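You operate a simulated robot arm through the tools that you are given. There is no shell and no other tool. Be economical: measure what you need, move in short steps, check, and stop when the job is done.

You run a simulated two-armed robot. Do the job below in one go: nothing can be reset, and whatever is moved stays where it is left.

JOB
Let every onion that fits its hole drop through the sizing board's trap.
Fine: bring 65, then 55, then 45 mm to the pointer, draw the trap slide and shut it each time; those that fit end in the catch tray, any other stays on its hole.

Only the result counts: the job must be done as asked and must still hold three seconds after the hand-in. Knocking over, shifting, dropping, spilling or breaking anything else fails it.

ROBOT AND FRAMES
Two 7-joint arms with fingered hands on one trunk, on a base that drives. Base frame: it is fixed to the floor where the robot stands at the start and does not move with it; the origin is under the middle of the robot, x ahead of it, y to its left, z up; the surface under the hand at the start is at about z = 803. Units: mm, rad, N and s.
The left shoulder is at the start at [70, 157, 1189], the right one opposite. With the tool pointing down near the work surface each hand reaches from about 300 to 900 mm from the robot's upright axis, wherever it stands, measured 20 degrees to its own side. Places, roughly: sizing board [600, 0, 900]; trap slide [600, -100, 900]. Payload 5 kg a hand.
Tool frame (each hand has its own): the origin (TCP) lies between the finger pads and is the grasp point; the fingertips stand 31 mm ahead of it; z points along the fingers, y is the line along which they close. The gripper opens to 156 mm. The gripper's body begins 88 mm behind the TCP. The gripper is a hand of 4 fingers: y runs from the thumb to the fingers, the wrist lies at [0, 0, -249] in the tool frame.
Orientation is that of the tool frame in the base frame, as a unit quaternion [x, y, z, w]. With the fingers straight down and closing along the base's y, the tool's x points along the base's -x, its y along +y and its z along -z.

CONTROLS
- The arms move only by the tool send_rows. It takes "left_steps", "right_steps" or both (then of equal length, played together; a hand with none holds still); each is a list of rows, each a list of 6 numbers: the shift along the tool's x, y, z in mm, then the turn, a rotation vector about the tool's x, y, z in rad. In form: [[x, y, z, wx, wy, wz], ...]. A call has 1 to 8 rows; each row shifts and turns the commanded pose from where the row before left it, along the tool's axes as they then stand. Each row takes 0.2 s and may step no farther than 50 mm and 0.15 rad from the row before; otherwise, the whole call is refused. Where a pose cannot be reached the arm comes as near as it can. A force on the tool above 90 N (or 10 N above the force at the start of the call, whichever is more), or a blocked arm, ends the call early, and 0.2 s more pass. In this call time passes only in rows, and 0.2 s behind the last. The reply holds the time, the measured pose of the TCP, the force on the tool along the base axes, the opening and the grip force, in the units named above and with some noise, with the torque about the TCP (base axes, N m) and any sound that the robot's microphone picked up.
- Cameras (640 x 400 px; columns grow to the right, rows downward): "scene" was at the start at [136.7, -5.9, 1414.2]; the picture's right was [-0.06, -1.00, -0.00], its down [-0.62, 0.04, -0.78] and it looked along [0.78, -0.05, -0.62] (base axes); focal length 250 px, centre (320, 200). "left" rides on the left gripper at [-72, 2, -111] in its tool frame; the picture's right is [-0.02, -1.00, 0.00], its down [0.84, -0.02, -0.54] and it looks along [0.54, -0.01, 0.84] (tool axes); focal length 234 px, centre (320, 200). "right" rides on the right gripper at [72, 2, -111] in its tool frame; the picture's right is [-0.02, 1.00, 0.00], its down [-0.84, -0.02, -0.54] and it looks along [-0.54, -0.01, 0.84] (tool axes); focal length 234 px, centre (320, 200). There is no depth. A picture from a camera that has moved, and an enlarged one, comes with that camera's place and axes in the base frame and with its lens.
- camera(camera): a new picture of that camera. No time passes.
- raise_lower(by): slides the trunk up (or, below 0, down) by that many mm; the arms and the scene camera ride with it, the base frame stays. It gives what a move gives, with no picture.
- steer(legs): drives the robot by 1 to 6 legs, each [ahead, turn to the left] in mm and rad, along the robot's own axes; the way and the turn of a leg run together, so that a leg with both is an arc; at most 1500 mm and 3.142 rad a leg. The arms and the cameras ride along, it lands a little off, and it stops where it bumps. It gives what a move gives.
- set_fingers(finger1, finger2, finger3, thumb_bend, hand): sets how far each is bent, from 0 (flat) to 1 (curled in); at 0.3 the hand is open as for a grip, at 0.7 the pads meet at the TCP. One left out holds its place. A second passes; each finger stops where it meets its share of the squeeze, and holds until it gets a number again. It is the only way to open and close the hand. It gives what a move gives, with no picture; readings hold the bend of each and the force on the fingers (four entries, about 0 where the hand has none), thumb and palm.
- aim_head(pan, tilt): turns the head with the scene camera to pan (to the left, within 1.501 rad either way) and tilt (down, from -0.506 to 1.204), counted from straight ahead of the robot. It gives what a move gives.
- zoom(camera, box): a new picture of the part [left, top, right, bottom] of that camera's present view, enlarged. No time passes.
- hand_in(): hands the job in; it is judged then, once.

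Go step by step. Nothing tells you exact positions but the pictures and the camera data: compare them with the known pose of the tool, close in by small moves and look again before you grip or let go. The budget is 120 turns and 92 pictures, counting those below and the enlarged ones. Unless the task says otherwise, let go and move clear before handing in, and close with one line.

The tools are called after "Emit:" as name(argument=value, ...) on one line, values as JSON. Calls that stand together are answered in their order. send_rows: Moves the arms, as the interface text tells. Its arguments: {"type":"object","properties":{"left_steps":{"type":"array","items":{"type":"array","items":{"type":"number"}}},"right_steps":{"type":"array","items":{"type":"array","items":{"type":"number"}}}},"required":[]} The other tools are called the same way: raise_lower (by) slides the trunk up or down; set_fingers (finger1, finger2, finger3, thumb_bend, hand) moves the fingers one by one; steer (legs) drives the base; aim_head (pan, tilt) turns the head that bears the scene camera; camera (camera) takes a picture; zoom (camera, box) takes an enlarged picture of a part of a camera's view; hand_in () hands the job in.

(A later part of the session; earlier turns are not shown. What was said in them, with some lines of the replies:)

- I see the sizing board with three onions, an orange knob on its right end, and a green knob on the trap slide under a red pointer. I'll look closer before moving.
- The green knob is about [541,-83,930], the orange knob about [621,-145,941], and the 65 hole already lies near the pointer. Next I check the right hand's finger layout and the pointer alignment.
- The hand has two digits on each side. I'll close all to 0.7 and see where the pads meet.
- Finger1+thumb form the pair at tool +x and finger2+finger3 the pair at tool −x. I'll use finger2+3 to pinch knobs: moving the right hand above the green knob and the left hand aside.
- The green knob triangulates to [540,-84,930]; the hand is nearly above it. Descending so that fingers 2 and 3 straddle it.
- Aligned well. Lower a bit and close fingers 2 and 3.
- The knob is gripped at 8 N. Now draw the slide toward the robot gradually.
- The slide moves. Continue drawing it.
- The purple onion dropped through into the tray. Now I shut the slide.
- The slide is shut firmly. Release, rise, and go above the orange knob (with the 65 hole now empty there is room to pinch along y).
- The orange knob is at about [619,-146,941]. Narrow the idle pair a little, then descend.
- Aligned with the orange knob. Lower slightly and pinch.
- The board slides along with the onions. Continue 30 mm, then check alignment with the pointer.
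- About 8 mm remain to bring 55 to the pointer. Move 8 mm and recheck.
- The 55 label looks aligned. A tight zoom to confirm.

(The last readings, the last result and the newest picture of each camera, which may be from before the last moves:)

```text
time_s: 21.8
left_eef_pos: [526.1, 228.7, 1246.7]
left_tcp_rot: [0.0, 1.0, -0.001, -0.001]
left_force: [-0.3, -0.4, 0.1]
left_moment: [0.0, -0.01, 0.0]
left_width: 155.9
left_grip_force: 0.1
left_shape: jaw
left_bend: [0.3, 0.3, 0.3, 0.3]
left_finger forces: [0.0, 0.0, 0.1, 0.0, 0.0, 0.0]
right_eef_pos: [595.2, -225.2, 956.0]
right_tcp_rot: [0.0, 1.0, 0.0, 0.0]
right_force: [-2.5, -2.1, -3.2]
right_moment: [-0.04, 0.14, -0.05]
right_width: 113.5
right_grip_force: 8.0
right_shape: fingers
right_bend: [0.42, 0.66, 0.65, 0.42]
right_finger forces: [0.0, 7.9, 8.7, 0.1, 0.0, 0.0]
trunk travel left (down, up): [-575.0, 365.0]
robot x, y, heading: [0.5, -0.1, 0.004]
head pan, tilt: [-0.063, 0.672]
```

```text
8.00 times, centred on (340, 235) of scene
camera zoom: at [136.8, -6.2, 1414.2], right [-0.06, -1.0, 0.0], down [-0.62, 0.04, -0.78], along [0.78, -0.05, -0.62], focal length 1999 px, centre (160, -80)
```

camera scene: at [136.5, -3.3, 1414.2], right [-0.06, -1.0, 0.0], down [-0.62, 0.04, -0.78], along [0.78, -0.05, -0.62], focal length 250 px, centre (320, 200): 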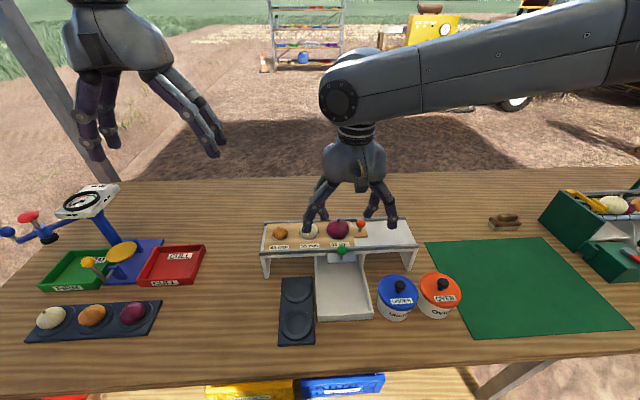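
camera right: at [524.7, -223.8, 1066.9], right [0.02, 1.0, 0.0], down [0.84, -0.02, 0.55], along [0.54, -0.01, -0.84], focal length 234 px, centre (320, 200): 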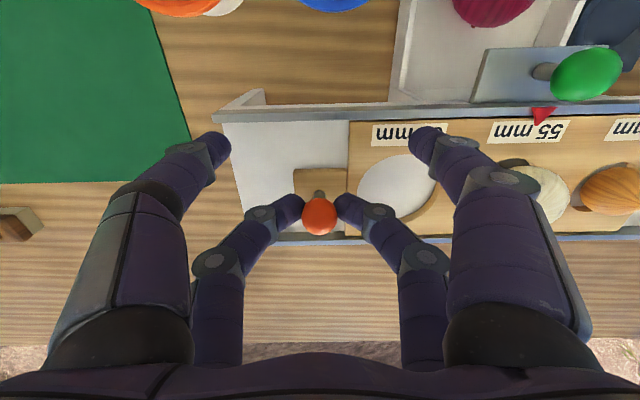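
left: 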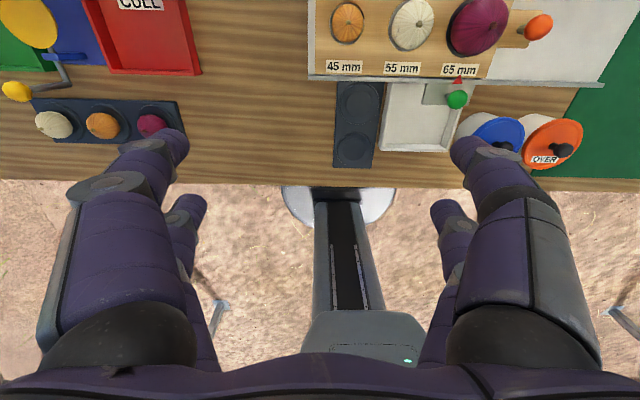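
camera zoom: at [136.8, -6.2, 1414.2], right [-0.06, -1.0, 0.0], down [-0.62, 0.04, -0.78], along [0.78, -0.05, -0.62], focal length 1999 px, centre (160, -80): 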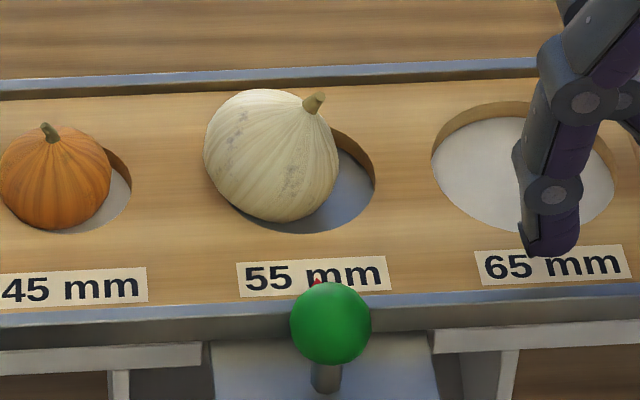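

Within about 1.5 mm; nudge that, release, rise and return over the green knob.

Emit:
send_rows(right_steps=[[0, -1.5, 0, 0, 0, 0]])

Emit:
set_fingers(hand="right", finger2=0.5, finger3=0.5)

Emit:
send_rows(right_steps=[[0, 0, -30, 0, 0, 0], [0, 0, -30, 0, 0, 0], [0, 0, -30, 0, 0, 0], [19, 36, 0, 0, 0, 0], [19, 36, 0, 0, 0, 0], [19, 36, 0, 0, 0, 0], [19, 35, 0, 0, 0, 0]])

Emit:
camera(camera="right")

```text
time_s: 22.2
left_eef_pos: [526.1, 229.2, 1246.5]
left_tcp_rot: [0.001, 1.0, 0.0, 0.001]
left_force: [0.3, -0.3, -0.2]
left_moment: [-0.01, 0.01, 0.01]
left_width: 156.0
left_grip_force: 0.1
left_shape: jaw
left_bend: [0.3, 0.3, 0.3, 0.3]
left_finger forces: [0.0, 0.1, 0.0, 0.0, 0.0, 0.0]
right_eef_pos: [597.2, -227.6, 957.1]
right_tcp_rot: [0.0, 1.0, 0.0, 0.0]
right_force: [-2.4, 2.1, -4.0]
right_moment: [0.0, 0.21, 0.08]
right_width: 113.8
right_grip_force: 8.4
right_shape: fingers
right_bend: [0.42, 0.65, 0.65, 0.42]
right_finger forces: [0.0, 9.2, 7.4, 0.0, 0.1, 0.0]
trunk travel left (down, up): [-575.0, 365.0]
robot x, y, heading: [1.5, 1.0, 0.002]
head pan, tilt: [-0.063, 0.672]
```

```text
time_s: 23.2
left_eef_pos: [525.4, 228.9, 1247.3]
left_tcp_rot: [0.0, 1.0, 0.0, 0.0]
left_force: [-0.2, 0.0, 0.1]
left_moment: [0.01, -0.04, 0.01]
left_width: 156.2
left_grip_force: 0.2
left_shape: jaw
left_bend: [0.3, 0.3, 0.3, 0.3]
left_finger forces: [0.0, 0.0, 0.1, 0.1, 0.0, 0.1]
right_eef_pos: [597.0, -227.0, 957.7]
right_tcp_rot: [0.0, 1.0, 0.0, 0.0]
right_force: [1.2, 0.3, 0.5]
right_moment: [0.01, 0.01, 0.04]
right_width: 113.5
right_grip_force: 0.1
right_shape: fingers
right_bend: [0.42, 0.5, 0.5, 0.42]
right_finger forces: [0.1, 0.0, 0.0, 0.0, 0.0, 0.1]
trunk travel left (down, up): [-575.0, 365.0]
robot x, y, heading: [2.1, 0.1, 0.001]
head pan, tilt: [-0.063, 0.672]
```

```text
time_s: 24.8
left_eef_pos: [523.4, 231.6, 1245.0]
left_tcp_rot: [0.0, 1.0, -0.001, 0.0]
left_force: [0.5, 0.6, -0.1]
left_moment: [-0.07, 0.04, -0.01]
left_width: 155.9
left_grip_force: 0.0
left_shape: jaw
left_bend: [0.3, 0.3, 0.3, 0.3]
left_finger forces: [0.0, 0.0, 0.0, 0.0, 0.0, 0.0]
right_eef_pos: [519.2, -82.6, 1053.3]
right_tcp_rot: [0.0, 1.0, 0.0, -0.001]
right_force: [0.1, 0.0, 0.7]
right_moment: [-0.05, 0.03, 0.0]
right_width: 113.7
right_grip_force: 0.0
right_shape: fingers
right_bend: [0.42, 0.5, 0.5, 0.42]
right_finger forces: [0.0, 0.0, 0.1, 0.1, 0.0, 0.0]
trunk travel left (down, up): [-575.0, 365.0]
robot x, y, heading: [-1.6, -0.2, 0.002]
head pan, tilt: [-0.063, 0.672]
```

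```text
60 pictures are left
camera right: at [447.8, -81.4, 1163.2], right [0.02, 1.0, 0.0], down [0.84, -0.02, 0.54], along [0.54, -0.01, -0.84], focal length 234 px, centre (320, 200)
```

right: 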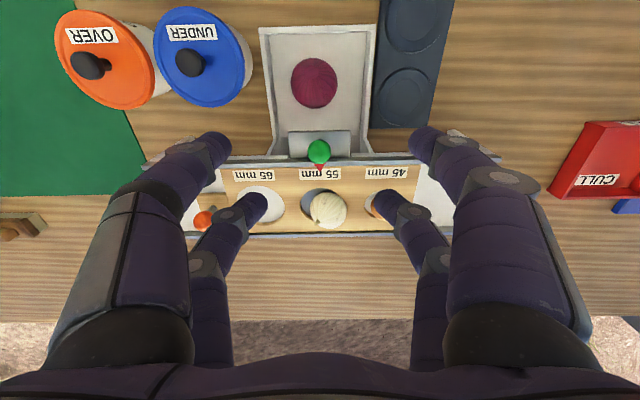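

55 is at the pointer. Descend and grip the green knob again.

Emit:
send_rows(right_steps=[[0, -1, 27, 0, 0, 0], [0, 0, 27, 0, 0, 0], [0, 0, 27, 0, 0, 0], [0, 0, 26, 0, 0, 0]])

Emit:
set_fingers(hand="right", finger2=0.75, finger3=0.75)

Emit:
camera(camera="right")

```text
time_s: 25.8
left_eef_pos: [525.3, 230.1, 1246.2]
left_tcp_rot: [0.0, 1.0, 0.0, -0.001]
left_force: [-0.4, 0.7, -0.3]
left_moment: [-0.06, 0.05, 0.01]
left_width: 156.0
left_grip_force: 0.1
left_shape: jaw
left_bend: [0.3, 0.3, 0.3, 0.3]
left_finger forces: [0.1, 0.0, 0.0, 0.1, 0.0, 0.1]
right_eef_pos: [519.2, -86.3, 940.8]
right_tcp_rot: [0.0, 1.0, -0.001, 0.0]
right_force: [1.1, -0.1, -0.6]
right_moment: [0.01, 0.02, -0.01]
right_width: 113.6
right_grip_force: 0.1
right_shape: fingers
right_bend: [0.42, 0.5, 0.5, 0.42]
right_finger forces: [0.0, 0.0, 0.0, 0.0, 0.1, 0.0]
trunk travel left (down, up): [-575.0, 365.0]
robot x, y, heading: [-0.7, -1.1, 0.001]
head pan, tilt: [-0.063, 0.672]
```

```text
time_s: 26.8
left_eef_pos: [525.2, 228.9, 1246.0]
left_tcp_rot: [0.0, 1.0, -0.001, 0.0]
left_force: [0.4, -0.6, -0.3]
left_moment: [0.0, 0.0, -0.01]
left_width: 155.7
left_grip_force: 0.1
left_shape: jaw
left_bend: [0.3, 0.3, 0.3, 0.3]
left_finger forces: [0.0, 0.0, 0.0, 0.1, 0.0, 0.0]
right_eef_pos: [518.6, -86.3, 942.2]
right_tcp_rot: [0.0, 1.0, -0.001, 0.0]
right_force: [-1.2, 2.1, -7.2]
right_moment: [0.05, 0.16, 0.01]
right_width: 113.4
right_grip_force: 8.1
right_shape: fingers
right_bend: [0.42, 0.65, 0.66, 0.42]
right_finger forces: [0.0, 8.4, 8.2, 0.0, 0.0, 0.1]
trunk travel left (down, up): [-575.0, 365.0]
robot x, y, heading: [-0.3, -2.1, 0.003]
head pan, tilt: [-0.063, 0.672]
```

```text
59 pictures are left
camera right: at [447.1, -84.9, 1052.0], right [0.02, 1.0, 0.0], down [0.84, -0.02, 0.54], along [0.54, -0.01, -0.84], focal length 234 px, centre (320, 200)
```

right: 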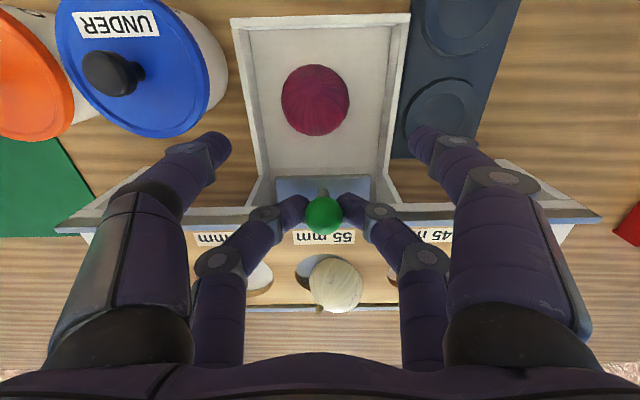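

Gripped. Draw the slide 80 mm.

Emit:
send_rows(right_steps=[[10, 0, 0, 0, 0, 0], [10, 0, 0, 0, 0, 0], [10, 0, 0, 0, 0, 0], [10, 0, 0, 0, 0, 0], [10, 0, 0, 0, 0, 0], [10, 0, 0, 0, 0, 0], [10, 0, 0, 0, 0, 0], [10, 0, 0, 0, 0, 0]])

Emit:
camera(camera="right")

Emit:
zoom(camera="left", box=[440, 0, 640, 125])

```text
time_s: 28.6
left_eef_pos: [525.0, 228.6, 1247.4]
left_tcp_rot: [0.0, 1.0, 0.0, 0.0]
left_force: [0.1, 0.5, -0.6]
left_moment: [-0.03, 0.0, 0.0]
left_width: 156.0
left_grip_force: 0.0
left_shape: jaw
left_bend: [0.3, 0.3, 0.3, 0.3]
left_finger forces: [0.1, 0.0, 0.0, 0.0, 0.1, 0.0]
right_eef_pos: [440.5, -85.0, 942.4]
right_tcp_rot: [0.001, 1.0, 0.0, 0.0]
right_force: [-0.9, -2.3, -4.9]
right_moment: [-0.08, 0.12, -0.08]
right_width: 113.3
right_grip_force: 7.9
right_shape: fingers
right_bend: [0.42, 0.66, 0.66, 0.42]
right_finger forces: [0.0, 7.1, 8.3, 0.0, 0.1, 0.0]
trunk travel left (down, up): [-575.0, 365.0]
robot x, y, heading: [1.0, 3.3, 0.003]
head pan, tilt: [-0.063, 0.672]
```

```text
58 pictures are left
camera right: at [368.4, -83.4, 1051.4], right [0.02, 1.0, 0.0], down [0.84, -0.02, 0.54], along [0.54, -0.01, -0.84], focal length 234 px, centre (320, 200)
```

right: 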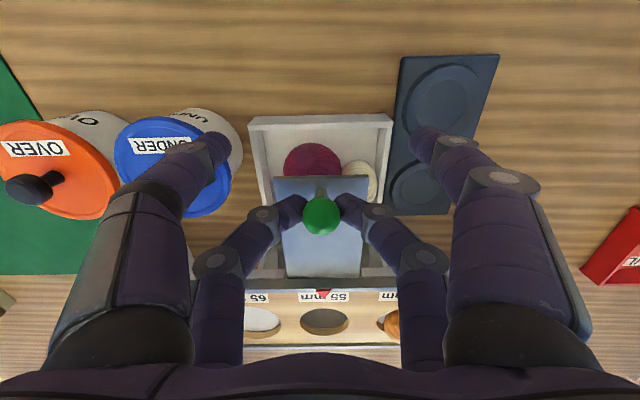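

```text
3.20 times, centred on (540, 62) of left
camera zoom: at [596.6, 229.3, 1357.7], right [0.02, -1.0, 0.0], down [-0.84, -0.02, 0.54], along [-0.54, -0.01, -0.84], focal length 749 px, centre (-384, 640)
```

zoom: 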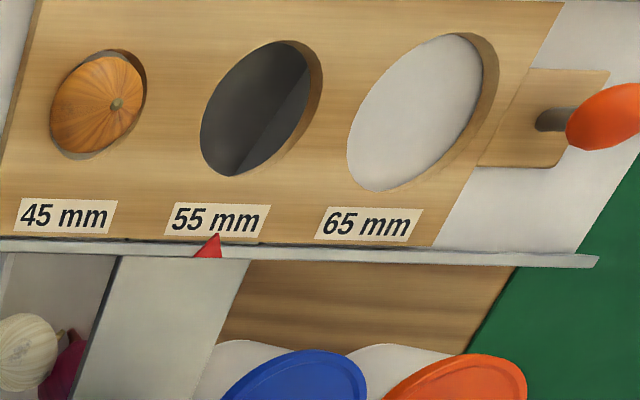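

The white onion dropped into the tray too. Shut the slide again.

Emit:
send_rows(right_steps=[[-10, 0, 0, 0, 0, 0], [-10, 0, 0, 0, 0, 0], [-10, 0, 0, 0, 0, 0], [-10, 0, 0, 0, 0, 0], [-10, 0, 0, 0, 0, 0], [-10, 0, 0, 0, 0, 0], [-10, 0, 0, 0, 0, 0], [-10, 0, 0, 0, 0, 0]])

Emit:
send_rows(right_steps=[[-2, 0, 0, 0, 0, 0], [-2, 0, 0, 0, 0, 0]])

Emit:
camera(camera="right")

```text
time_s: 30.4
left_eef_pos: [525.5, 228.4, 1247.1]
left_tcp_rot: [-0.001, 1.0, 0.0, 0.001]
left_force: [-0.2, -0.4, -0.2]
left_moment: [-0.03, -0.02, 0.03]
left_width: 156.1
left_grip_force: 0.0
left_shape: jaw
left_bend: [0.3, 0.3, 0.3, 0.3]
left_finger forces: [0.0, 0.0, 0.1, 0.0, 0.0, 0.0]
right_eef_pos: [519.6, -83.7, 940.2]
right_tcp_rot: [-0.001, 1.0, 0.0, -0.001]
right_force: [-3.4, -1.1, -3.1]
right_moment: [-0.01, 0.17, -0.05]
right_width: 113.5
right_grip_force: 7.3
right_shape: fingers
right_bend: [0.42, 0.66, 0.65, 0.42]
right_finger forces: [0.0, 7.3, 7.4, 0.1, 0.0, 0.1]
trunk travel left (down, up): [-575.0, 365.0]
robot x, y, heading: [4.4, -3.7, -0.002]
head pan, tilt: [-0.063, 0.672]
```

```text
time_s: 31.0
left_eef_pos: [525.5, 228.9, 1246.2]
left_tcp_rot: [0.0, 1.0, 0.001, 0.0]
left_force: [-0.7, -0.1, 0.6]
left_moment: [0.0, 0.0, -0.02]
left_width: 156.0
left_grip_force: 0.1
left_shape: jaw
left_bend: [0.3, 0.3, 0.3, 0.3]
left_finger forces: [0.1, 0.1, 0.1, 0.1, 0.1, 0.0]
right_eef_pos: [524.2, -84.6, 941.8]
right_tcp_rot: [0.0, 1.0, 0.0, -0.001]
right_force: [-6.5, -0.8, -6.9]
right_moment: [0.0, 0.25, 0.0]
right_width: 113.6
right_grip_force: 6.6
right_shape: fingers
right_bend: [0.42, 0.66, 0.66, 0.42]
right_finger forces: [0.0, 5.6, 6.0, 0.0, 0.0, 0.0]
trunk travel left (down, up): [-575.0, 365.0]
robot x, y, heading: [-3.8, 1.6, -0.002]
head pan, tilt: [-0.063, 0.672]
```

```text
56 pictures are left
camera right: at [451.8, -83.4, 1050.7], right [0.02, 1.0, 0.0], down [0.84, -0.02, 0.54], along [0.54, -0.01, -0.84], focal length 234 px, centre (320, 200)
```

right: 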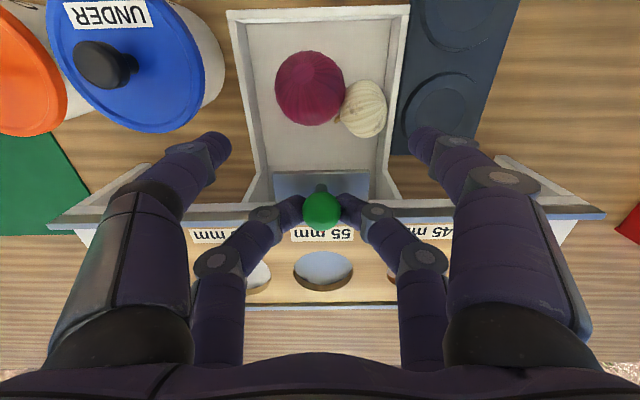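

Shut. Release and go back to the orange knob, now near y = −227.

Emit:
set_fingers(hand="right", finger2=0.5, finger3=0.5)

Emit:
send_rows(right_steps=[[0, 0, -30, 0, 0, 0], [0, 0, -30, 0, 0, 0], [0, 0, -30, 0, 0, 0], [-18, -36, 0, 0, 0, 0], [-18, -36, 0, 0, 0, 0], [-18, -36, 0, 0, 0, 0], [-18, -34, 0, 0, 0, 0]])

Emit:
camera(camera="right")

```text
time_s: 32.0
left_eef_pos: [524.8, 228.9, 1246.4]
left_tcp_rot: [0.0, 1.0, 0.0, 0.0]
left_force: [-0.1, 0.2, -0.9]
left_moment: [-0.01, -0.01, -0.01]
left_width: 155.9
left_grip_force: 0.1
left_shape: jaw
left_bend: [0.3, 0.3, 0.3, 0.3]
left_finger forces: [0.0, 0.1, 0.1, 0.1, 0.0, 0.1]
right_eef_pos: [522.8, -84.5, 941.1]
right_tcp_rot: [0.0, 1.0, 0.0, -0.001]
right_force: [0.3, -0.3, 0.0]
right_moment: [0.0, -0.02, 0.01]
right_width: 113.4
right_grip_force: 0.1
right_shape: fingers
right_bend: [0.42, 0.5, 0.5, 0.42]
right_finger forces: [0.1, 0.0, 0.1, 0.0, 0.0, 0.0]
trunk travel left (down, up): [-575.0, 365.0]
robot x, y, heading: [3.5, -3.0, -0.002]
head pan, tilt: [-0.063, 0.672]
```

```text
time_s: 33.6
left_eef_pos: [524.9, 227.1, 1246.2]
left_tcp_rot: [0.0, 1.0, 0.001, 0.0]
left_force: [0.5, -0.2, 0.2]
left_moment: [0.03, 0.0, -0.01]
left_width: 155.9
left_grip_force: 0.0
left_shape: jaw
left_bend: [0.3, 0.3, 0.3, 0.3]
left_finger forces: [0.1, 0.0, 0.0, 0.0, 0.1, 0.1]
right_eef_pos: [596.9, -227.4, 1029.4]
right_tcp_rot: [-0.001, 1.0, 0.0, 0.0]
right_force: [0.4, -0.1, 0.8]
right_moment: [0.02, 0.02, -0.01]
right_width: 113.4
right_grip_force: 0.0
right_shape: fingers
right_bend: [0.42, 0.5, 0.5, 0.42]
right_finger forces: [0.0, 0.0, 0.1, 0.0, 0.1, 0.0]
trunk travel left (down, up): [-575.0, 365.0]
robot x, y, heading: [1.1, 0.8, 0.002]
head pan, tilt: [-0.063, 0.672]
```

```text
55 pictures are left
camera right: at [526.0, -227.2, 1139.4], right [0.02, 1.0, 0.0], down [0.84, -0.02, 0.54], along [0.54, -0.01, -0.84], focal length 234 px, centre (320, 200)
```

right: 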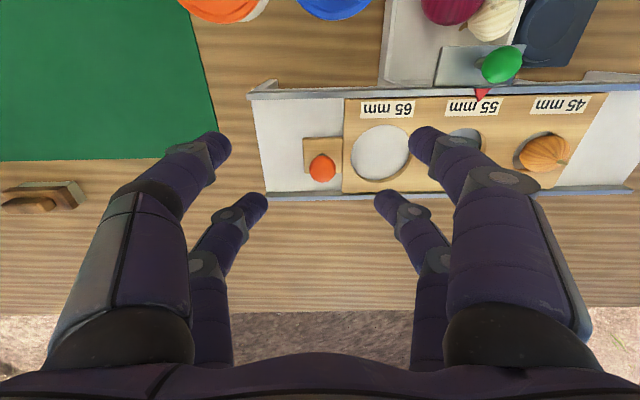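

Aligned. Descend, grip, and pull 72 mm.

Emit:
send_rows(right_steps=[[0, 0, 20, 0, 0, 0], [0, 0, 20, 0, 0, 0], [0, 0, 20, 0, 0, 0], [0, 0, 13, 0, 0, 0]])

Emit:
set_fingers(hand="right", finger2=0.75, finger3=0.75)

Emit:
send_rows(right_steps=[[0, -9, 0, 0, 0, 0], [0, -9, 0, 0, 0, 0], [0, -9, 0, 0, 0, 0], [0, -9, 0, 0, 0, 0], [0, -9, 0, 0, 0, 0], [0, -9, 0, 0, 0, 0], [0, -9, 0, 0, 0, 0], [0, -9, 0, 0, 0, 0]])

Emit:
camera(camera="right")

Emit:
zoom(camera="left", box=[440, 0, 640, 125])

```text
time_s: 34.6
left_eef_pos: [525.6, 229.6, 1247.4]
left_tcp_rot: [0.001, 1.0, -0.001, 0.0]
left_force: [0.4, 0.4, -1.0]
left_moment: [-0.02, 0.01, -0.01]
left_width: 155.9
left_grip_force: 0.1
left_shape: jaw
left_bend: [0.3, 0.3, 0.3, 0.3]
left_finger forces: [0.0, 0.1, 0.0, 0.1, 0.0, 0.0]
right_eef_pos: [597.1, -227.5, 957.9]
right_tcp_rot: [0.0, 1.0, 0.001, 0.0]
right_force: [-0.1, 0.0, 0.2]
right_moment: [0.0, 0.03, 0.03]
right_width: 113.2
right_grip_force: 0.1
right_shape: fingers
right_bend: [0.42, 0.5, 0.5, 0.42]
right_finger forces: [0.0, 0.0, 0.1, 0.0, 0.0, 0.0]
trunk travel left (down, up): [-575.0, 365.0]
robot x, y, heading: [2.0, -2.3, -0.003]
head pan, tilt: [-0.063, 0.672]
```

```text
time_s: 35.6
left_eef_pos: [525.9, 229.1, 1246.7]
left_tcp_rot: [0.0, 1.0, 0.0, 0.0]
left_force: [0.3, 0.1, 0.9]
left_moment: [0.0, 0.04, -0.01]
left_width: 156.0
left_grip_force: 0.1
left_shape: jaw
left_bend: [0.3, 0.3, 0.3, 0.3]
left_finger forces: [0.0, 0.1, 0.1, 0.0, 0.0, 0.0]
right_eef_pos: [597.9, -226.3, 957.7]
right_tcp_rot: [0.0, 1.0, 0.0, 0.0]
right_force: [-1.3, 0.4, -3.5]
right_moment: [0.03, 0.11, -0.04]
right_width: 113.3
right_grip_force: 8.0
right_shape: fingers
right_bend: [0.42, 0.65, 0.65, 0.42]
right_finger forces: [0.1, 8.3, 7.9, 0.0, 0.0, 0.0]
trunk travel left (down, up): [-575.0, 365.0]
robot x, y, heading: [2.8, 0.3, 0.002]
head pan, tilt: [-0.063, 0.672]
```

```text
time_s: 37.4
left_eef_pos: [525.9, 227.7, 1247.2]
left_tcp_rot: [0.0, 1.0, 0.0, 0.001]
left_force: [0.0, -0.2, 0.4]
left_moment: [0.01, 0.01, -0.01]
left_width: 155.9
left_grip_force: 0.1
left_shape: jaw
left_bend: [0.3, 0.3, 0.3, 0.3]
left_finger forces: [0.0, 0.0, 0.0, 0.0, 0.1, 0.0]
right_eef_pos: [595.7, -300.3, 957.7]
right_tcp_rot: [0.001, 1.0, 0.0, -0.001]
right_force: [5.4, -1.3, -1.0]
right_moment: [-0.02, -0.06, -0.04]
right_width: 113.4
right_grip_force: 7.3
right_shape: fingers
right_bend: [0.42, 0.65, 0.65, 0.42]
right_finger forces: [0.0, 7.2, 8.3, 0.1, 0.1, 0.1]
trunk travel left (down, up): [-575.0, 365.0]
robot x, y, heading: [-2.9, -0.5, -0.002]
head pan, tilt: [-0.063, 0.672]
```

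```text
54 pictures are left
camera right: at [524.9, -298.9, 1067.3], right [0.02, 1.0, 0.0], down [0.84, -0.02, 0.54], along [0.54, -0.01, -0.84], focal length 234 px, centre (320, 200)
```

right: 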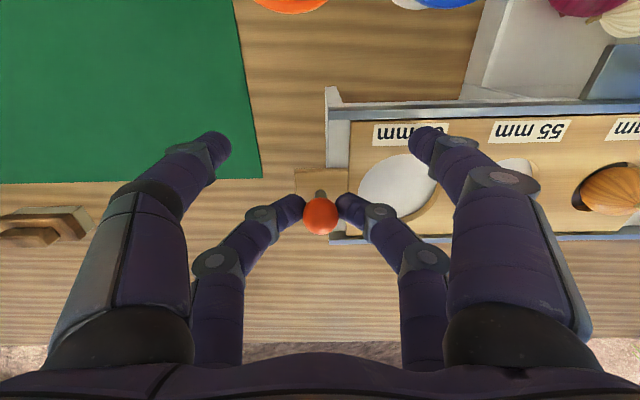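

```text
3.20 times, centred on (540, 62) of left
camera zoom: at [597.9, 228.8, 1357.2], right [0.02, -1.0, 0.0], down [-0.84, -0.02, 0.55], along [-0.55, -0.01, -0.84], focal length 749 px, centre (-384, 640)
```

zoom: 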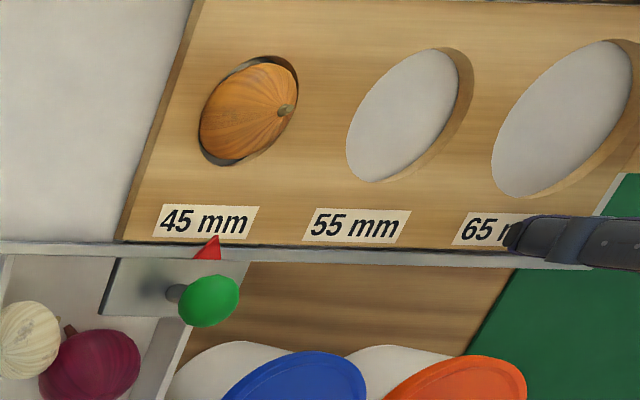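

About 6 mm remain. Move and verify.

Emit:
send_rows(right_steps=[[0, -3, 0, 0, 0, 0], [0, -3, 0, 0, 0, 0]])

Emit:
zoom(camera="left", box=[480, 50, 560, 100])

Emit:
zoom(camera="scene", box=[300, 210, 380, 260])

```text
time_s: 38.0
left_eef_pos: [526.2, 228.0, 1247.3]
left_tcp_rot: [0.0, 1.0, 0.0, 0.0]
left_force: [0.2, 0.0, 0.2]
left_moment: [0.0, 0.0, 0.0]
left_width: 155.8
left_grip_force: 0.2
left_shape: jaw
left_bend: [0.3, 0.3, 0.3, 0.3]
left_finger forces: [0.0, 0.1, 0.0, 0.1, 0.0, 0.0]
right_eef_pos: [596.8, -305.5, 956.4]
right_tcp_rot: [-0.001, 1.0, 0.0, -0.001]
right_force: [2.2, -1.7, -2.4]
right_moment: [0.0, 0.0, -0.04]
right_width: 113.7
right_grip_force: 7.7
right_shape: fingers
right_bend: [0.42, 0.65, 0.65, 0.42]
right_finger forces: [0.0, 7.7, 8.3, 0.0, 0.1, 0.0]
trunk travel left (down, up): [-575.0, 365.0]
robot x, y, heading: [0.6, 1.6, 0.001]
head pan, tilt: [-0.063, 0.672]
```

```text
8.00 times, centred on (520, 75) of left
camera zoom: at [597.5, 229.3, 1357.3], right [0.02, -1.0, 0.0], down [-0.84, -0.02, 0.55], along [-0.55, -0.01, -0.84], focal length 1873 px, centre (-1280, 1200)
```

zoom: 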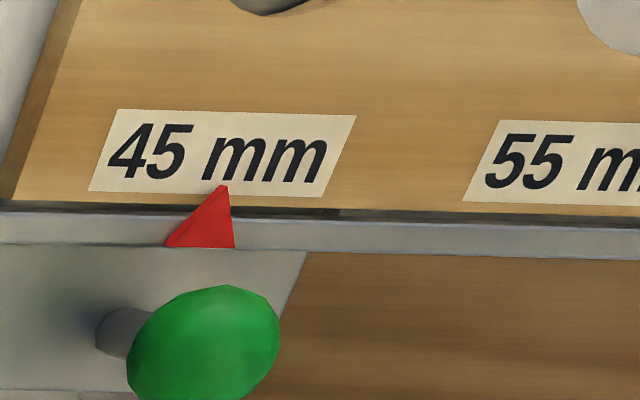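

```text
8.00 times, centred on (340, 235) of scene
camera zoom: at [137.2, -6.2, 1414.1], right [-0.06, -1.0, 0.0], down [-0.62, 0.04, -0.78], along [0.78, -0.05, -0.62], focal length 1999 px, centre (160, -80)
```

zoom: 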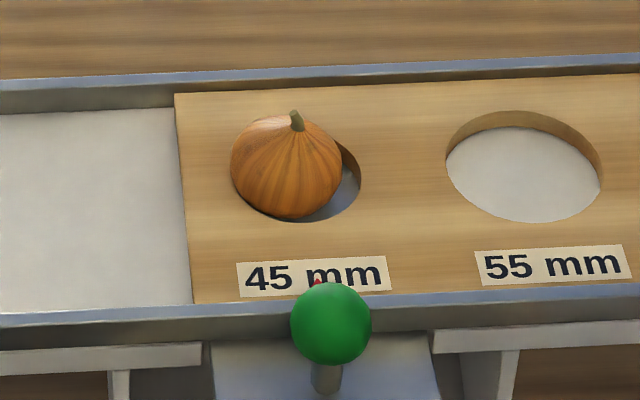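

Same picture as before at 55. Nudge 1.5 mm, release, and return to the green knob.

Emit:
send_rows(right_steps=[[0, -1.5, 0, 0, 0, 0]])

Emit:
set_fingers(hand="right", finger2=0.5, finger3=0.5)

Emit:
send_rows(right_steps=[[0, 0, -30, 0, 0, 0], [0, 0, -30, 0, 0, 0], [0, 0, -35, 0, 0, 0], [16, 45, 0, 0, 0, 0], [16, 45, 0, 0, 0, 0], [16, 45, 0, 0, 0, 0], [15, 44, 0, 0, 0, 0], [15, 44, 0, 0, 0, 0]])

Emit:
camera(camera="right")

```text
time_s: 38.4
left_eef_pos: [525.7, 227.7, 1246.2]
left_tcp_rot: [0.0, 1.0, 0.0, 0.0]
left_force: [-0.8, -0.8, -0.1]
left_moment: [0.02, 0.02, -0.02]
left_width: 156.0
left_grip_force: 0.1
left_shape: jaw
left_bend: [0.3, 0.3, 0.3, 0.3]
left_finger forces: [0.1, 0.0, 0.0, 0.0, 0.0, 0.1]
right_eef_pos: [597.2, -305.4, 957.0]
right_tcp_rot: [-0.001, 1.0, 0.0, -0.001]
right_force: [3.0, 1.1, -3.2]
right_moment: [0.06, 0.02, 0.03]
right_width: 113.4
right_grip_force: 7.8
right_shape: fingers
right_bend: [0.42, 0.65, 0.65, 0.42]
right_finger forces: [0.1, 8.7, 7.3, 0.1, 0.0, 0.1]
trunk travel left (down, up): [-575.0, 365.0]
robot x, y, heading: [0.1, 1.6, -0.003]
head pan, tilt: [-0.063, 0.672]
```

```text
time_s: 39.4
left_eef_pos: [525.2, 228.0, 1246.2]
left_tcp_rot: [0.0, 1.0, 0.0, 0.0]
left_force: [-0.5, -0.2, -0.9]
left_moment: [0.03, -0.02, 0.0]
left_width: 156.1
left_grip_force: 0.0
left_shape: jaw
left_bend: [0.3, 0.3, 0.3, 0.3]
left_finger forces: [0.0, 0.1, 0.1, 0.0, 0.1, 0.1]
right_eef_pos: [595.4, -305.9, 958.4]
right_tcp_rot: [0.0, 1.0, 0.0, 0.0]
right_force: [0.3, -0.5, 0.4]
right_moment: [-0.01, 0.02, 0.01]
right_width: 113.4
right_grip_force: 0.0
right_shape: fingers
right_bend: [0.42, 0.5, 0.5, 0.42]
right_finger forces: [0.0, 0.1, 0.0, 0.0, 0.0, 0.0]
trunk travel left (down, up): [-575.0, 365.0]
robot x, y, heading: [-2.3, -0.2, 0.002]
head pan, tilt: [-0.063, 0.672]
```

```text
time_s: 41.2
left_eef_pos: [523.8, 230.7, 1246.3]
left_tcp_rot: [0.0, 1.0, -0.001, 0.0]
left_force: [-0.1, -0.2, 0.1]
left_moment: [-0.08, -0.02, -0.01]
left_width: 155.8
left_grip_force: 0.0
left_shape: jaw
left_bend: [0.3, 0.3, 0.3, 0.3]
left_finger forces: [0.0, 0.0, 0.1, 0.1, 0.0, 0.0]
right_eef_pos: [519.1, -81.3, 1058.4]
right_tcp_rot: [0.0, 1.0, -0.001, 0.0]
right_force: [0.3, 0.5, -0.6]
right_moment: [-0.02, 0.02, 0.03]
right_width: 113.1
right_grip_force: 0.0
right_shape: fingers
right_bend: [0.42, 0.5, 0.5, 0.42]
right_finger forces: [0.1, 0.1, 0.0, 0.0, 0.0, 0.1]
trunk travel left (down, up): [-575.0, 365.0]
robot x, y, heading: [2.1, 0.1, 0.001]
head pan, tilt: [-0.063, 0.672]
```

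```text
50 pictures are left
camera right: at [447.7, -80.4, 1168.8], right [0.02, 1.0, 0.0], down [0.84, -0.02, 0.55], along [0.54, -0.01, -0.84], focal length 234 px, centre (320, 200)
```

right: 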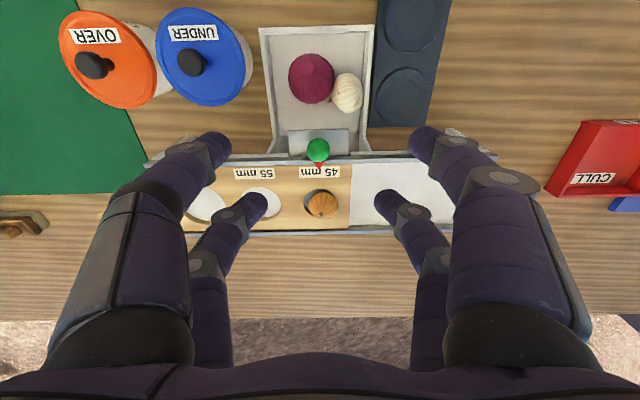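

45 is at the pointer. Descend, grip and draw.

Emit:
send_rows(right_steps=[[0, -2, 28, 0, 0, 0], [0, 0, 28, 0, 0, 0], [0, 0, 28, 0, 0, 0], [0, 0, 28, 0, 0, 0]])

Emit:
set_fingers(hand="right", finger2=0.75, finger3=0.75)

Emit:
send_rows(right_steps=[[10, 0, 0, 0, 0, 0], [10, 0, 0, 0, 0, 0], [10, 0, 0, 0, 0, 0], [10, 0, 0, 0, 0, 0], [10, 0, 0, 0, 0, 0], [10, 0, 0, 0, 0, 0], [10, 0, 0, 0, 0, 0], [10, 0, 0, 0, 0, 0]])

Emit:
camera(camera="right")

Emit:
zoom(camera="left", box=[440, 0, 640, 125])

```text
time_s: 42.2
left_eef_pos: [525.4, 228.3, 1245.9]
left_tcp_rot: [0.0, 1.0, 0.0, -0.001]
left_force: [-0.5, -0.6, 0.2]
left_moment: [-0.01, -0.02, 0.0]
left_width: 155.8
left_grip_force: 0.0
left_shape: jaw
left_bend: [0.3, 0.3, 0.3, 0.3]
left_finger forces: [0.1, 0.0, 0.0, 0.0, 0.0, 0.0]
right_eef_pos: [519.0, -85.7, 942.0]
right_tcp_rot: [0.0, 1.0, 0.0, 0.0]
right_force: [0.2, 0.0, -0.2]
right_moment: [-0.03, -0.01, -0.02]
right_width: 113.4
right_grip_force: 0.0
right_shape: fingers
right_bend: [0.42, 0.5, 0.5, 0.42]
right_finger forces: [0.0, 0.1, 0.0, 0.1, 0.0, 0.0]
trunk travel left (down, up): [-575.0, 365.0]
robot x, y, heading: [-1.9, -0.9, -0.0]
head pan, tilt: [-0.063, 0.672]
```

```text
time_s: 43.2
left_eef_pos: [525.3, 229.4, 1246.9]
left_tcp_rot: [0.0, 1.0, 0.001, 0.0]
left_force: [-0.2, 0.8, -0.3]
left_moment: [0.02, 0.01, 0.03]
left_width: 155.9
left_grip_force: 0.0
left_shape: jaw
left_bend: [0.3, 0.3, 0.3, 0.3]
left_finger forces: [0.1, 0.1, 0.0, 0.1, 0.0, 0.1]
right_eef_pos: [517.1, -86.9, 941.3]
right_tcp_rot: [0.0, 1.0, 0.0, -0.001]
right_force: [-0.9, 1.1, -7.5]
right_moment: [0.0, 0.18, 0.02]
right_width: 113.6
right_grip_force: 8.5
right_shape: fingers
right_bend: [0.42, 0.65, 0.66, 0.42]
right_finger forces: [0.0, 8.5, 8.2, 0.0, 0.0, 0.1]
trunk travel left (down, up): [-575.0, 365.0]
robot x, y, heading: [0.8, 2.6, 0.001]
head pan, tilt: [-0.063, 0.672]
```

```text
time_s: 45.0
left_eef_pos: [524.1, 229.6, 1246.9]
left_tcp_rot: [0.001, 1.0, 0.0, 0.0]
left_force: [0.0, 0.4, 0.3]
left_moment: [0.03, -0.05, 0.01]
left_width: 155.9
left_grip_force: 0.1
left_shape: jaw
left_bend: [0.3, 0.3, 0.3, 0.3]
left_finger forces: [0.0, 0.1, 0.1, 0.0, 0.1, 0.0]
right_eef_pos: [437.2, -87.1, 940.7]
right_tcp_rot: [0.001, 1.0, 0.0, 0.0]
right_force: [-1.0, 2.5, -5.5]
right_moment: [0.11, 0.13, 0.04]
right_width: 113.5
right_grip_force: 8.2
right_shape: fingers
right_bend: [0.42, 0.65, 0.66, 0.42]
right_finger forces: [0.0, 8.7, 7.0, 0.0, 0.0, 0.0]
trunk travel left (down, up): [-575.0, 365.0]
robot x, y, heading: [-1.0, 0.5, 0.002]
head pan, tilt: [-0.063, 0.672]
```

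```text
49 pictures are left
camera right: at [367.1, -84.9, 1051.6], right [0.02, 1.0, 0.0], down [0.84, -0.02, 0.54], along [0.54, -0.01, -0.84], focal length 234 px, centre (320, 200)
```

right: 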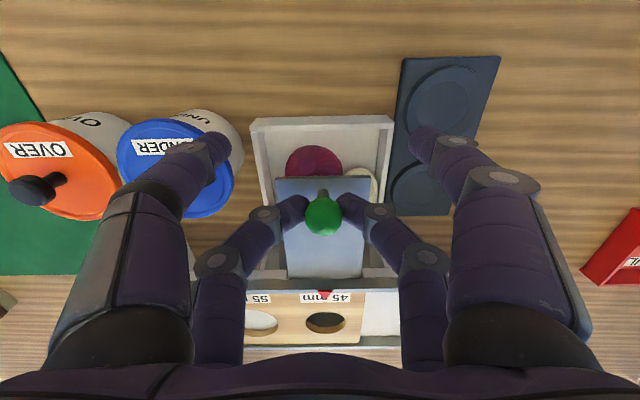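

```text
3.20 times, centred on (540, 62) of left
camera zoom: at [596.7, 230.2, 1357.5], right [0.02, -1.0, 0.0], down [-0.84, -0.02, 0.54], along [-0.54, -0.01, -0.84], focal length 749 px, centre (-384, 640)
```

zoom: 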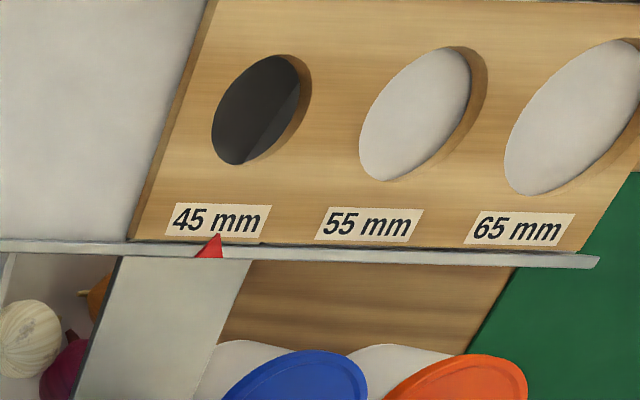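

The orange onion dropped too. Shut the slide.

Emit:
send_rows(right_steps=[[-10, 0, 0, 0, 0, 0], [-10, 0, 0, 0, 0, 0], [-10, 0, 0, 0, 0, 0], [-10, 0, 0, 0, 0, 0], [-10, 0, 0, 0, 0, 0], [-10, 0, 0, 0, 0, 0], [-10, 0, 0, 0, 0, 0], [-10, 0, 0, 0, 0, 0]])

Emit:
send_rows(right_steps=[[-2, 0, 0, 0, 0, 0], [-2, 0, 0, 0, 0, 0]])

Emit:
set_fingers(hand="right", finger2=0.5, finger3=0.5)

Emit:
send_rows(right_steps=[[0, 0, -30, 0, 0, 0], [0, 0, -30, 0, 0, 0], [0, 0, -30, 0, 0, 0], [0, -30, -20, 0, 0, 0], [0, -45, -10, 0, 0, 0], [0, -45, 0, 0, 0, 0], [0, -45, 0, 0, 0, 0], [0, -45, 0, 0, 0, 0]])

Emit:
camera(camera="scene")

Emit:
zoom(camera="scene", box=[250, 200, 430, 325])

```text
time_s: 46.8
left_eef_pos: [525.8, 229.8, 1246.0]
left_tcp_rot: [0.0, 1.0, 0.0, 0.0]
left_force: [-1.0, 0.9, -0.1]
left_moment: [-0.01, 0.03, 0.01]
left_width: 156.0
left_grip_force: 0.0
left_shape: jaw
left_bend: [0.3, 0.3, 0.3, 0.3]
left_finger forces: [0.1, 0.1, 0.0, 0.1, 0.1, 0.0]
right_eef_pos: [519.3, -86.2, 941.3]
right_tcp_rot: [0.0, 1.0, 0.0, -0.001]
right_force: [-3.6, 1.2, -8.5]
right_moment: [0.02, 0.32, 0.07]
right_width: 113.3
right_grip_force: 8.2
right_shape: fingers
right_bend: [0.42, 0.65, 0.66, 0.42]
right_finger forces: [0.1, 9.0, 7.7, 0.0, 0.0, 0.0]
trunk travel left (down, up): [-575.0, 365.0]
robot x, y, heading: [-0.5, 1.0, -0.001]
head pan, tilt: [-0.063, 0.672]
```

```text
time_s: 47.4
left_eef_pos: [526.1, 229.6, 1246.4]
left_tcp_rot: [0.001, 1.0, 0.0, 0.0]
left_force: [-0.4, -0.4, 0.0]
left_moment: [-0.02, 0.01, 0.0]
left_width: 155.9
left_grip_force: 0.0
left_shape: jaw
left_bend: [0.3, 0.3, 0.3, 0.3]
left_finger forces: [0.0, 0.1, 0.1, 0.0, 0.0, 0.0]
right_eef_pos: [523.8, -85.7, 943.3]
right_tcp_rot: [0.0, 1.0, 0.001, -0.001]
right_force: [-4.9, -0.3, -6.9]
right_moment: [0.0, 0.24, 0.02]
right_width: 113.3
right_grip_force: 6.0
right_shape: fingers
right_bend: [0.42, 0.65, 0.66, 0.42]
right_finger forces: [0.0, 6.2, 5.6, 0.0, 0.0, 0.0]
trunk travel left (down, up): [-575.0, 365.0]
robot x, y, heading: [-1.7, 0.5, -0.001]
head pan, tilt: [-0.063, 0.672]
```

```text
time_s: 48.4
left_eef_pos: [524.4, 228.9, 1247.3]
left_tcp_rot: [0.0, 1.0, 0.0, 0.0]
left_force: [0.4, -0.9, 0.2]
left_moment: [0.02, 0.01, 0.03]
left_width: 155.6
left_grip_force: 0.0
left_shape: jaw
left_bend: [0.3, 0.3, 0.3, 0.3]
left_finger forces: [0.0, 0.1, 0.0, 0.1, 0.0, 0.1]
right_eef_pos: [523.5, -85.4, 942.6]
right_tcp_rot: [0.0, 1.0, 0.0, 0.0]
right_force: [-1.1, 0.7, 0.4]
right_moment: [0.01, 0.02, -0.04]
right_width: 113.4
right_grip_force: 0.0
right_shape: fingers
right_bend: [0.42, 0.5, 0.5, 0.42]
right_finger forces: [0.0, 0.1, 0.0, 0.1, 0.1, 0.0]
trunk travel left (down, up): [-575.0, 365.0]
robot x, y, heading: [-2.1, -0.4, 0.004]
head pan, tilt: [-0.063, 0.672]
```

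```text
time_s: 50.2
left_eef_pos: [523.6, 226.9, 1247.0]
left_tcp_rot: [0.001, 1.0, 0.001, 0.0]
left_force: [-0.1, -0.4, 0.1]
left_moment: [0.04, 0.0, -0.02]
left_width: 155.7
left_grip_force: 0.1
left_shape: jaw
left_bend: [0.3, 0.3, 0.3, 0.3]
left_finger forces: [0.0, 0.0, 0.0, 0.0, 0.0, 0.0]
right_eef_pos: [519.6, -297.6, 1061.2]
right_tcp_rot: [-0.001, 1.0, 0.001, 0.0]
right_force: [-0.4, 0.3, -0.1]
right_moment: [0.03, -0.01, 0.01]
right_width: 113.3
right_grip_force: 0.1
right_shape: fingers
right_bend: [0.42, 0.5, 0.5, 0.42]
right_finger forces: [0.0, 0.0, 0.0, 0.0, 0.0, 0.1]
trunk travel left (down, up): [-575.0, 365.0]
robot x, y, heading: [2.6, 0.6, 0.002]
head pan, tilt: [-0.063, 0.672]
```

```text
47 pictures are left
camera scene: at [135.9, -8.0, 1414.3], right [-0.06, -1.0, 0.0], down [-0.62, 0.04, -0.78], along [0.78, -0.05, -0.62], focal length 250 px, centre (320, 200)
```

scene: 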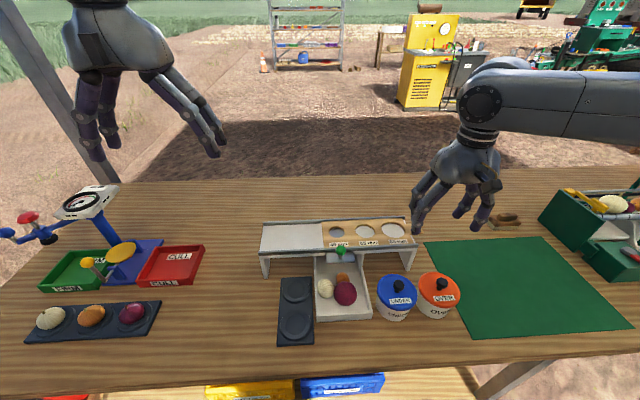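

```text
3.20 times, centred on (340, 262) of scene
camera zoom: at [135.9, -8.0, 1414.3], right [-0.06, -1.0, 0.0], down [-0.62, 0.04, -0.78], along [0.78, -0.05, -0.62], focal length 799 px, centre (256, 0)
```

zoom: 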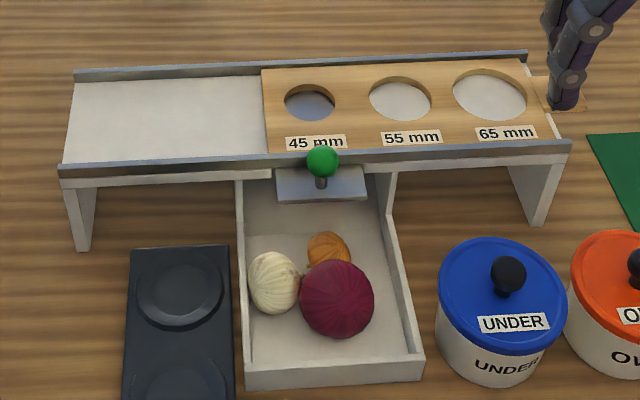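

All three onions lie in the catch tray, the slide is shut at its starting position, and the hands are clear. I'm handing in.

Emit:
hand_in()

```text
The job is handed in.
```

All three onions (65, 55 and 45 mm) fitted their holes and dropped into the catch tray. The trap slide was shut after each one, and I saw nothing else moved.
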